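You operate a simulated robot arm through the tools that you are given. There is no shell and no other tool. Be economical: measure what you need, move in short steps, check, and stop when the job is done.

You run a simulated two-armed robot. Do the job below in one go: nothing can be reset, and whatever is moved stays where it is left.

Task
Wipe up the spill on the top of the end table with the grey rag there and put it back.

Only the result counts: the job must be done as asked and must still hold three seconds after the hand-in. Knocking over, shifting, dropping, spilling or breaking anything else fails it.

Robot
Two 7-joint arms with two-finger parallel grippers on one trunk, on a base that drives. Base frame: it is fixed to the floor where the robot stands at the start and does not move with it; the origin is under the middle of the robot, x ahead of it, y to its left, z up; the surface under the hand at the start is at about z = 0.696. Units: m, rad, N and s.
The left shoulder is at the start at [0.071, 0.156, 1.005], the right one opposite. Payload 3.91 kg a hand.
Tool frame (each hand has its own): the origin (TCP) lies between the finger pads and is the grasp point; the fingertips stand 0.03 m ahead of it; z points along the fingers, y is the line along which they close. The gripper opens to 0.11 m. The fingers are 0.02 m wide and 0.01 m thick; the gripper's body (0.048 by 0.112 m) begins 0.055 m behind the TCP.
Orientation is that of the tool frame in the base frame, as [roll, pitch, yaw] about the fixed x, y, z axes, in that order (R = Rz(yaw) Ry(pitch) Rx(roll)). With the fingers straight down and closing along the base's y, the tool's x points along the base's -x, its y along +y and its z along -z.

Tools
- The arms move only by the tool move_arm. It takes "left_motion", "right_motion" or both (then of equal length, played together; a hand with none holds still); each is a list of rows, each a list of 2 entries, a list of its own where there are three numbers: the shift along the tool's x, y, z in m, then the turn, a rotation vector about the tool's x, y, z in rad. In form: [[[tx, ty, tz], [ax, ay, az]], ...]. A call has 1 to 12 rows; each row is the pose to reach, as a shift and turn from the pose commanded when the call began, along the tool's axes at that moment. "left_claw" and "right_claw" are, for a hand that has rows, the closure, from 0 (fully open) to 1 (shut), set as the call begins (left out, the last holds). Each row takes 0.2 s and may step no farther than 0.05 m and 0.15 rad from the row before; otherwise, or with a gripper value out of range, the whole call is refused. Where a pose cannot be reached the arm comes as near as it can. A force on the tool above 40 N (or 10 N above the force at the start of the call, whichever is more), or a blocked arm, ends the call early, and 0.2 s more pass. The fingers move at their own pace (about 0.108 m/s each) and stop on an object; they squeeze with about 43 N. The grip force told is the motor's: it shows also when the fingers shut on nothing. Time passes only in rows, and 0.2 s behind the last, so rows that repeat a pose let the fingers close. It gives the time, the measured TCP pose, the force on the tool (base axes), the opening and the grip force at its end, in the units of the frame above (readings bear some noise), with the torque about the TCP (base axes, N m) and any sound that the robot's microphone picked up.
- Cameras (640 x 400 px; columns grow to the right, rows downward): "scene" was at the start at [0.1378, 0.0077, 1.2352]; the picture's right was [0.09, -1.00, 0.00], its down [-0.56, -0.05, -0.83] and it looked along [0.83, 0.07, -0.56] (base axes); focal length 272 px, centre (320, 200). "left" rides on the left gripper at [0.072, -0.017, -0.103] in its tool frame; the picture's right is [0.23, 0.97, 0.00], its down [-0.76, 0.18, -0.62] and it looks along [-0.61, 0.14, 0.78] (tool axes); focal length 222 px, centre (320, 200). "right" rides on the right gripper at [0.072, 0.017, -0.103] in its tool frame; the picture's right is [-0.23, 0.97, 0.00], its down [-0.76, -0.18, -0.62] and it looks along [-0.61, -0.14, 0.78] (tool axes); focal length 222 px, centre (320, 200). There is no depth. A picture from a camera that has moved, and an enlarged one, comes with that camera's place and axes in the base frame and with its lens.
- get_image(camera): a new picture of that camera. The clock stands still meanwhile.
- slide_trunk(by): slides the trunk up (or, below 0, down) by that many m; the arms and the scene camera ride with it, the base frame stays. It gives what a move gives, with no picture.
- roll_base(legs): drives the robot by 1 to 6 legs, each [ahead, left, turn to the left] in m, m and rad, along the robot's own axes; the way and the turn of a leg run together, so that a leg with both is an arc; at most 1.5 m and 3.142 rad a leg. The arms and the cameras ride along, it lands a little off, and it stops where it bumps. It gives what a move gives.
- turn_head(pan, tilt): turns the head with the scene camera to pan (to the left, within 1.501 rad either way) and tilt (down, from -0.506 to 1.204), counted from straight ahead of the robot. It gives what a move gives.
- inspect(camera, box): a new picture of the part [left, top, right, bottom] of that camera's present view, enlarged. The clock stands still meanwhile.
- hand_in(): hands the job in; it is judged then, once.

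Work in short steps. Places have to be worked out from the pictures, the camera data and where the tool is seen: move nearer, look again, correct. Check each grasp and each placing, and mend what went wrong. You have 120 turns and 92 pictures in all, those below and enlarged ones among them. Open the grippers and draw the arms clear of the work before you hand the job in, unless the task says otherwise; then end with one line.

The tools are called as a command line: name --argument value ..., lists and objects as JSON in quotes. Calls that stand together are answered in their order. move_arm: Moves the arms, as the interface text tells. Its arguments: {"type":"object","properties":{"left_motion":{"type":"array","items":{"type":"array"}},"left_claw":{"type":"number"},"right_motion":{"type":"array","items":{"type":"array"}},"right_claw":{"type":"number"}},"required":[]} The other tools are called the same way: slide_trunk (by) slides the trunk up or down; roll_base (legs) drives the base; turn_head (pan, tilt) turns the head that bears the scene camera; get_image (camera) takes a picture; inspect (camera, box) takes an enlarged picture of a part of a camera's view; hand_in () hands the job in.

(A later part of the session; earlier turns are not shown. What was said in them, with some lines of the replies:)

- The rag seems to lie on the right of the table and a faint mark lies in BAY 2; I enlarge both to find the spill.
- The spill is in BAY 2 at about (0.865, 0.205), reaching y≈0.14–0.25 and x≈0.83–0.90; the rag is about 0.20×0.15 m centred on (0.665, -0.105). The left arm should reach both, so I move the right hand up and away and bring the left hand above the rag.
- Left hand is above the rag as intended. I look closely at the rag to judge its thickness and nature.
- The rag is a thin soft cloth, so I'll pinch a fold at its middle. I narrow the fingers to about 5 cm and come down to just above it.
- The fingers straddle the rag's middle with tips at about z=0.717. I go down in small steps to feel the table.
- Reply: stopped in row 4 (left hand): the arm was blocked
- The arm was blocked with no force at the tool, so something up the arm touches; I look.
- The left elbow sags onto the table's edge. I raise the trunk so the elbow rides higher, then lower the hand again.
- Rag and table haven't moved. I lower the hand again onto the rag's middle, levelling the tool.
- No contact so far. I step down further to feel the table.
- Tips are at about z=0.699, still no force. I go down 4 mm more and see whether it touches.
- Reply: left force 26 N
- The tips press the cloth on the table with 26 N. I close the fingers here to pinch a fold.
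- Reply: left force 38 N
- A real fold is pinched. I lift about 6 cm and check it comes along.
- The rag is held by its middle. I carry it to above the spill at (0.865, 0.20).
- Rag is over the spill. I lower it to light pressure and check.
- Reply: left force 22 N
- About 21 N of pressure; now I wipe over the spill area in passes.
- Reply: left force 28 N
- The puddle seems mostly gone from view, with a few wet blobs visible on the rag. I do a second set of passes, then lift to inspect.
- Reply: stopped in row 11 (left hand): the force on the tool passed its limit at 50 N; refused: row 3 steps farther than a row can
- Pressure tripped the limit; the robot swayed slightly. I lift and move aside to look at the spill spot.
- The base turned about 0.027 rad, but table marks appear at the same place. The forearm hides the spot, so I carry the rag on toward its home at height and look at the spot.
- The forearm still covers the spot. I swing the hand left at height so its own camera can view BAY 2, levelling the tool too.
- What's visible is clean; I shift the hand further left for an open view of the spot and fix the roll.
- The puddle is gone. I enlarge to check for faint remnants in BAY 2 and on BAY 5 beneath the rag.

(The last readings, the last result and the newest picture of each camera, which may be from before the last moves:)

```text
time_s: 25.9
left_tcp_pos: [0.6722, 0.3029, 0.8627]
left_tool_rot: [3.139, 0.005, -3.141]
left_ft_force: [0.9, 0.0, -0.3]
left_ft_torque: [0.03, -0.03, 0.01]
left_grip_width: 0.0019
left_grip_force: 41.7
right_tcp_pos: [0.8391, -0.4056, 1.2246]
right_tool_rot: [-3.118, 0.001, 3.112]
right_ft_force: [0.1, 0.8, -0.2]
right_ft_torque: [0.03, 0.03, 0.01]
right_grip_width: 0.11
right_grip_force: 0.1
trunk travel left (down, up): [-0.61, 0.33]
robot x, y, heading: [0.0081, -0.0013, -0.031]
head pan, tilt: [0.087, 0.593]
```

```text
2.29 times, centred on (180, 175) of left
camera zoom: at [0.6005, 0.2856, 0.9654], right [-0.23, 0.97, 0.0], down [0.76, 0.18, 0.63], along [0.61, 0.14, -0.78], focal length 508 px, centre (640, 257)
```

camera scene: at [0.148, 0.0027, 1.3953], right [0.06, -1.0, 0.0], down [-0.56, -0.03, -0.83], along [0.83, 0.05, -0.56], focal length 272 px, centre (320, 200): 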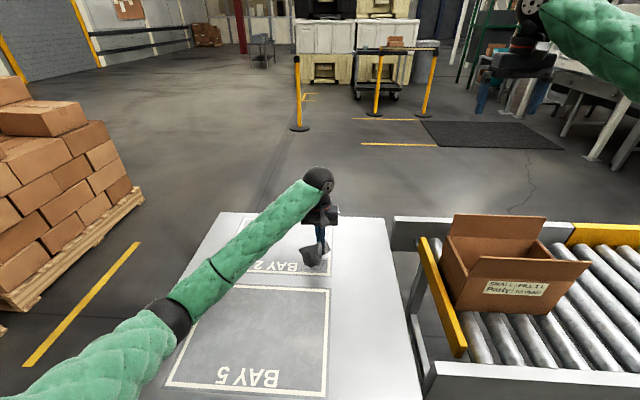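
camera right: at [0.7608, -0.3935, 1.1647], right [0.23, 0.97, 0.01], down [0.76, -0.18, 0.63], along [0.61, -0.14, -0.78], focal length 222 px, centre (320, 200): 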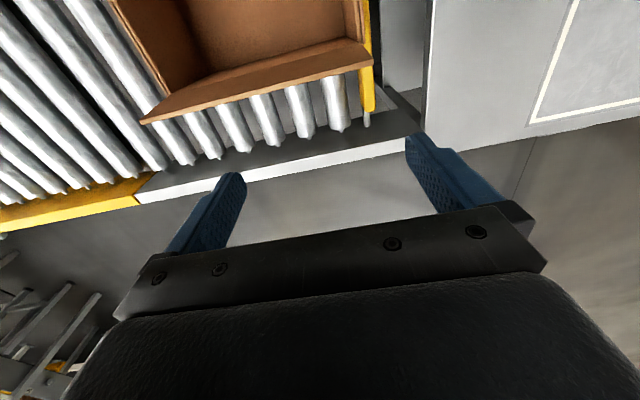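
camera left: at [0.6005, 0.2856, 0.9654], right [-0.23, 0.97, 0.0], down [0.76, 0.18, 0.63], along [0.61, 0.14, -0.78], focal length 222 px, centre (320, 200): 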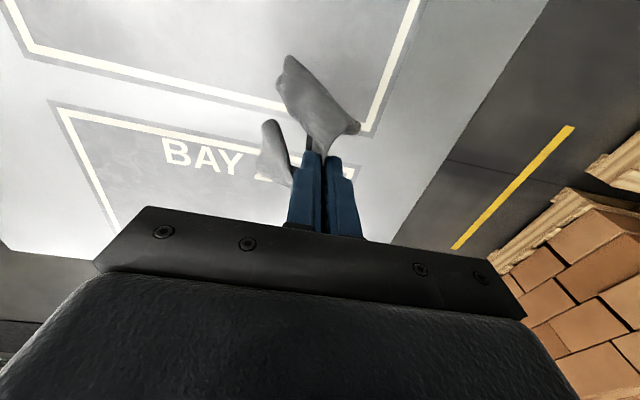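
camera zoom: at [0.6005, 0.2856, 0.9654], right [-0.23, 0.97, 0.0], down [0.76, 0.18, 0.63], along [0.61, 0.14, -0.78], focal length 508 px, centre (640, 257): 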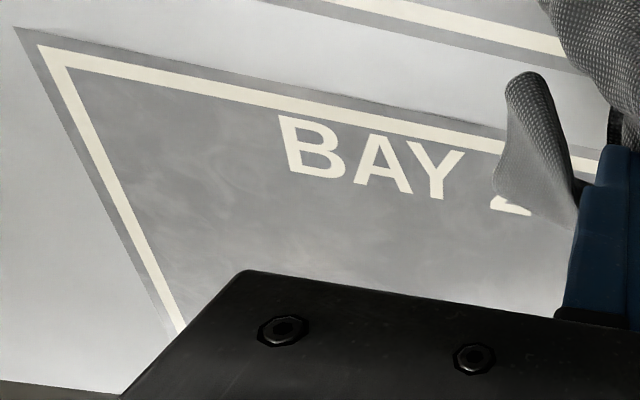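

BAY 2 is clean and no drips show (the faint dots are just shadow grain). Now I carry the rag back to (0.67, -0.10) above its old place.

move_arm --left_motion '[[[0, -0.045, 0], [0, 0, 0]], [[0, -0.09, 0], [0, 0, 0]], [[0, -0.135, 0], [0, 0, 0]], [[0, -0.18, 0], [0, 0, 0]], [[0, -0.225, 0], [0, 0, 0]], [[0, -0.27, 0], [0, 0, 0]], [[0, -0.315, 0], [0, 0, 0]], [[0, -0.36, 0], [0, 0, 0]], [[0, -0.405, 0], [0, 0, 0]], [[0, -0.405, 0.03], [0, 0, 0]], [[0, -0.405, 0.03], [0, 0, 0]]]'

get_image --camera "left"

inspect --camera "scene" --box '[260, 220, 440, 350]'

```text
time_s: 28.2
left_tcp_pos: [0.6716, -0.1012, 0.832]
left_tool_rot: [3.139, 0.006, 3.139]
left_ft_force: [0.6, 0.5, -0.8]
left_ft_torque: [0.02, 0.04, 0.02]
left_grip_width: 0.0019
left_grip_force: 41.3
right_tcp_pos: [0.8392, -0.4071, 1.2264]
right_tool_rot: [-3.119, 0.002, 3.114]
right_ft_force: [0.5, -0.9, -0.2]
right_ft_torque: [0.02, -0.02, -0.02]
right_grip_width: 0.1102
right_grip_force: 0.1
trunk travel left (down, up): [-0.61, 0.33]
robot x, y, heading: [0.008, 0.001, -0.033]
head pan, tilt: [0.087, 0.593]
```

```text
53 pictures are left
camera left: at [0.5991, -0.1191, 0.9356], right [-0.23, 0.97, 0.0], down [0.76, 0.18, 0.63], along [0.61, 0.14, -0.78], focal length 222 px, centre (320, 200)
```

left: 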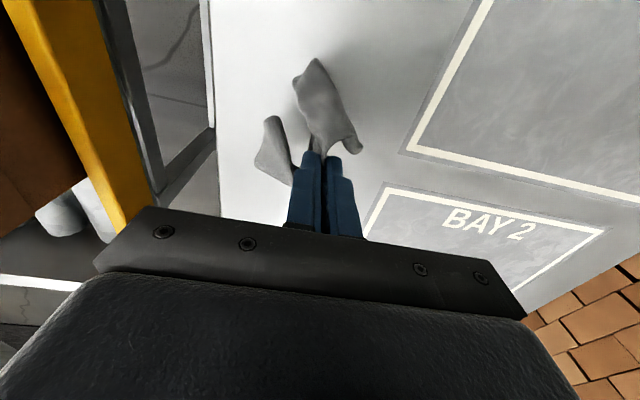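

```text
3.08 times, centred on (350, 285) of scene
camera zoom: at [0.1482, 0.0003, 1.3953], right [0.06, -1.0, 0.0], down [-0.56, -0.03, -0.83], along [0.83, 0.05, -0.56], focal length 838 px, centre (228, -62)
```

zoom: 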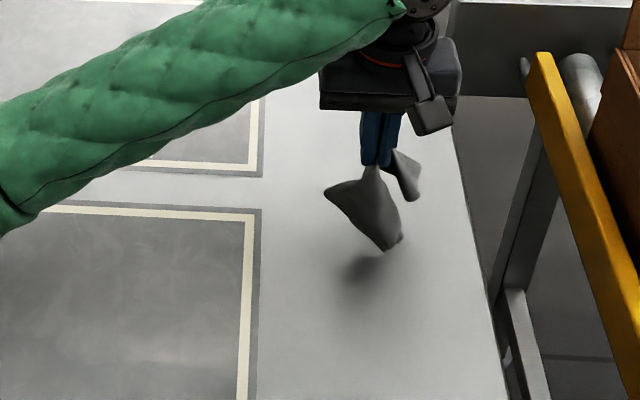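

The rag hangs over its old place. I lower it gently to just above the table.

move_arm --left_motion '[[[0, 0, 0.02], [0, 0, 0]], [[0, 0, 0.04], [0, 0, 0]], [[0, 0, 0.06], [0, 0, 0]], [[0, 0, 0.08], [0, 0, 0]], [[0, 0, 0.094], [0, 0, 0]], [[0, 0, 0.094], [0, 0, 0]]]'

get_image --camera "left"

inspect --camera "scene" --box '[260, 220, 440, 350]'

```text
time_s: 29.6
left_tcp_pos: [0.6729, -0.1022, 0.7396]
left_tool_rot: [-3.141, 0.005, -3.141]
left_ft_force: [-1.4, -0.3, 0.9]
left_ft_torque: [0.0, -0.02, 0.0]
left_grip_width: 0.0023
left_grip_force: 42.4
right_tcp_pos: [0.8395, -0.4041, 1.2248]
right_tool_rot: [-3.12, 0.002, 3.114]
right_ft_force: [-1.2, -0.1, -0.2]
right_ft_torque: [-0.03, 0.0, 0.0]
right_grip_width: 0.1098
right_grip_force: 0.1
trunk travel left (down, up): [-0.61, 0.33]
robot x, y, heading: [0.0129, -0.0009, -0.029]
head pan, tilt: [0.087, 0.593]
```

```text
51 pictures are left
camera left: at [0.6012, -0.1195, 0.8415], right [-0.23, 0.97, 0.0], down [0.76, 0.18, 0.63], along [0.61, 0.14, -0.78], focal length 222 px, centre (320, 200)
```

left: 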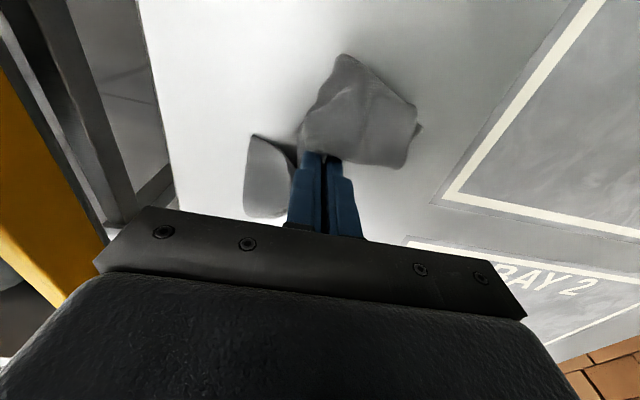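

```text
3.08 times, centred on (350, 285) of scene
camera zoom: at [0.1483, 0.0013, 1.3952], right [0.06, -1.0, 0.0], down [-0.56, -0.03, -0.83], along [0.83, 0.05, -0.56], focal length 838 px, centre (228, -62)
```

zoom: 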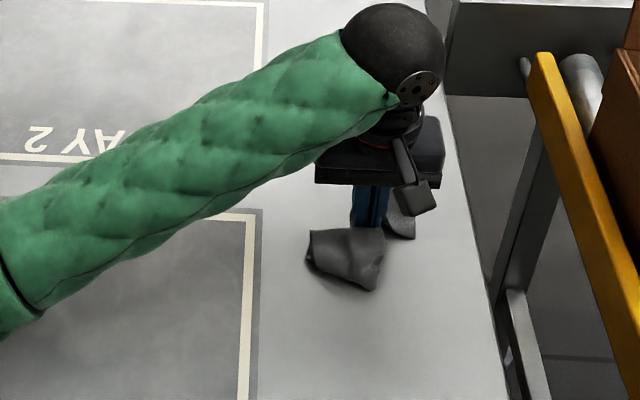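

The rag is down on its old spot, bunched. I open the fingers and rise.

move_arm --left_claw 0.6 --left_motion '[[[0, 0, 0.004], [0, 0, 0]], [[0, 0, 0.004], [0, 0, 0]], [[0, 0, 0.0], [0, 0, 0]], [[0, 0, -0.03], [0, 0, 0]], [[0, 0, -0.07], [0, 0, 0]], [[0, 0, -0.11], [0, 0, 0]], [[0, 0, -0.13], [0, 0, 0]]]'

get_image --camera "left"

inspect --camera "scene" --box '[260, 220, 440, 350]'

```text
time_s: 31.2
left_tcp_pos: [0.6717, -0.103, 0.868]
left_tool_rot: [3.14, 0.004, 3.14]
left_ft_force: [0.2, -0.3, 0.3]
left_ft_torque: [0.0, 0.02, -0.01]
left_grip_width: 0.0441
left_grip_force: 0.0
right_tcp_pos: [0.8394, -0.4064, 1.2244]
right_tool_rot: [-3.119, 0.002, 3.116]
right_ft_force: [-0.3, 0.5, 0.9]
right_ft_torque: [0.05, 0.0, -0.03]
right_grip_width: 0.1103
right_grip_force: 0.0
trunk travel left (down, up): [-0.61, 0.33]
robot x, y, heading: [0.0073, -0.0034, -0.026]
head pan, tilt: [0.087, 0.593]
```

```text
49 pictures are left
camera left: at [0.5999, -0.1211, 0.9711], right [-0.23, 0.97, 0.0], down [0.76, 0.18, 0.63], along [0.61, 0.14, -0.78], focal length 222 px, centre (320, 200)
```

left: 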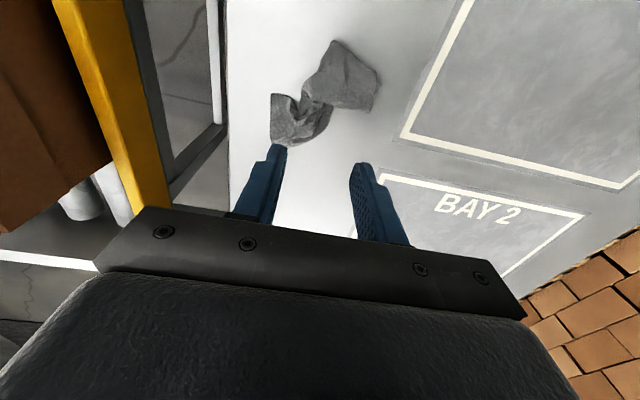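

```text
3.08 times, centred on (350, 285) of scene
camera zoom: at [0.1483, 0.0013, 1.3951], right [0.06, -1.0, 0.0], down [-0.56, -0.03, -0.83], along [0.83, 0.05, -0.56], focal length 838 px, centre (228, -62)
```

zoom: 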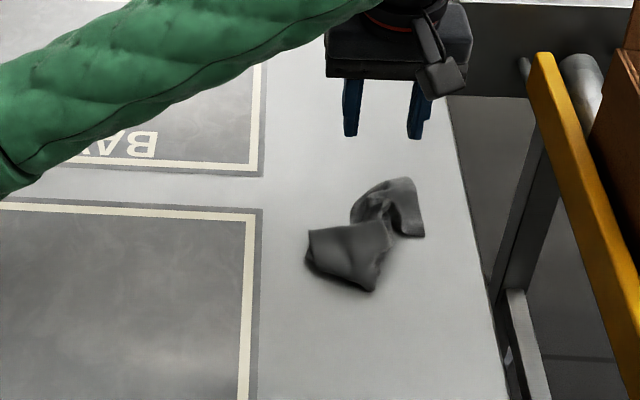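

The rag rests at about (0.67, -0.10), its old centre, within the old outline and let go. I draw the left arm up and back to its starting side and check the whole table.

move_arm --left_claw 0 --left_motion '[[[0, 0, -0.04], [0, 0, 0]], [[0, 0.03, -0.07], [0, 0, 0]], [[0, 0.075, -0.07], [0, 0, 0]], [[0, 0.12, -0.07], [0, 0, 0]], [[0, 0.165, -0.07], [0, 0, 0]], [[0, 0.21, -0.07], [0, 0, 0]], [[0, 0.255, -0.07], [0, 0, 0]], [[-0.01, 0.3, -0.07], [0, 0, 0]], [[-0.02, 0.345, -0.07], [0, 0, 0]], [[-0.03, 0.39, -0.07], [0, 0, 0]], [[-0.04, 0.435, -0.07], [0, 0, 0]], [[-0.05, 0.48, -0.07], [0, 0, 0]]]'

get_image --camera "scene"

inspect --camera "scene" --box '[180, 200, 420, 350]'

get_image --camera "left"

```text
time_s: 33.9
left_tcp_pos: [0.7201, 0.3781, 0.9398]
left_tool_rot: [-3.141, 0.006, 3.139]
left_ft_force: [0.1, 0.3, -0.6]
left_ft_torque: [0.01, 0.01, 0.03]
left_grip_width: 0.1101
left_grip_force: 0.0
right_tcp_pos: [0.8393, -0.4044, 1.2267]
right_tool_rot: [-3.117, 0.002, 3.114]
right_ft_force: [-0.6, 0.0, 0.0]
right_ft_torque: [0.01, 0.01, 0.01]
right_grip_width: 0.1104
right_grip_force: 0.0
trunk travel left (down, up): [-0.61, 0.33]
robot x, y, heading: [0.0118, -0.003, -0.034]
head pan, tilt: [0.087, 0.593]
```

```text
47 pictures are left
camera scene: at [0.148, 0.0024, 1.3953], right [0.06, -1.0, 0.0], down [-0.56, -0.03, -0.83], along [0.83, 0.05, -0.56], focal length 272 px, centre (320, 200)
```

scene: 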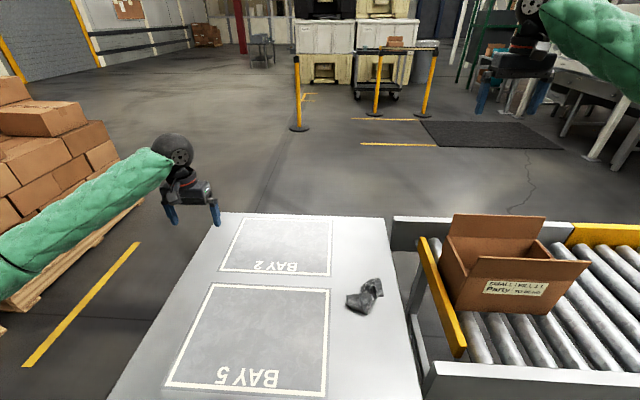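

```text
2.67 times, centred on (300, 275) of scene
camera zoom: at [0.148, 0.0024, 1.3953], right [0.06, -1.0, 0.0], down [-0.56, -0.03, -0.83], along [0.83, 0.05, -0.56], focal length 726 px, centre (373, 0)
```

zoom: 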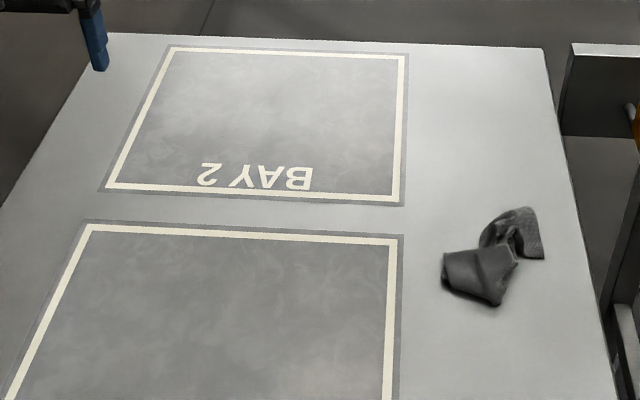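

```text
45 pictures are left
camera left: at [0.6473, 0.3615, 1.0435], right [-0.23, 0.97, 0.0], down [0.76, 0.18, 0.63], along [0.61, 0.14, -0.78], focal length 222 px, centre (320, 200)
```

left: 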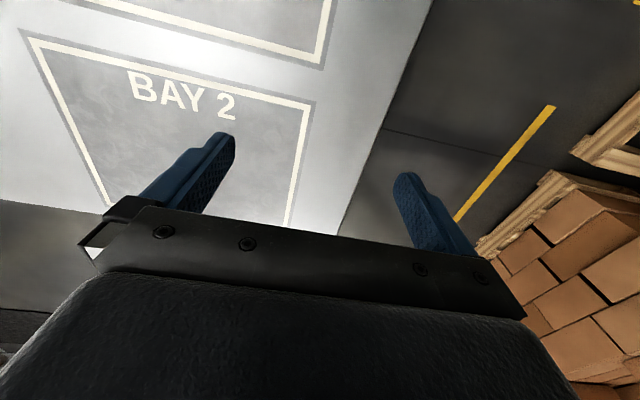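

The table is dry from both cameras, the rag lies on its old place, everything else stands as before, and both grippers are open and clear. I hand in.

hand_in

```text
The job is handed in.
```

I wiped up the spill in BAY 2 with the grey rag and put the rag back at its old place on the table; it now lies crumpled rather than flat.
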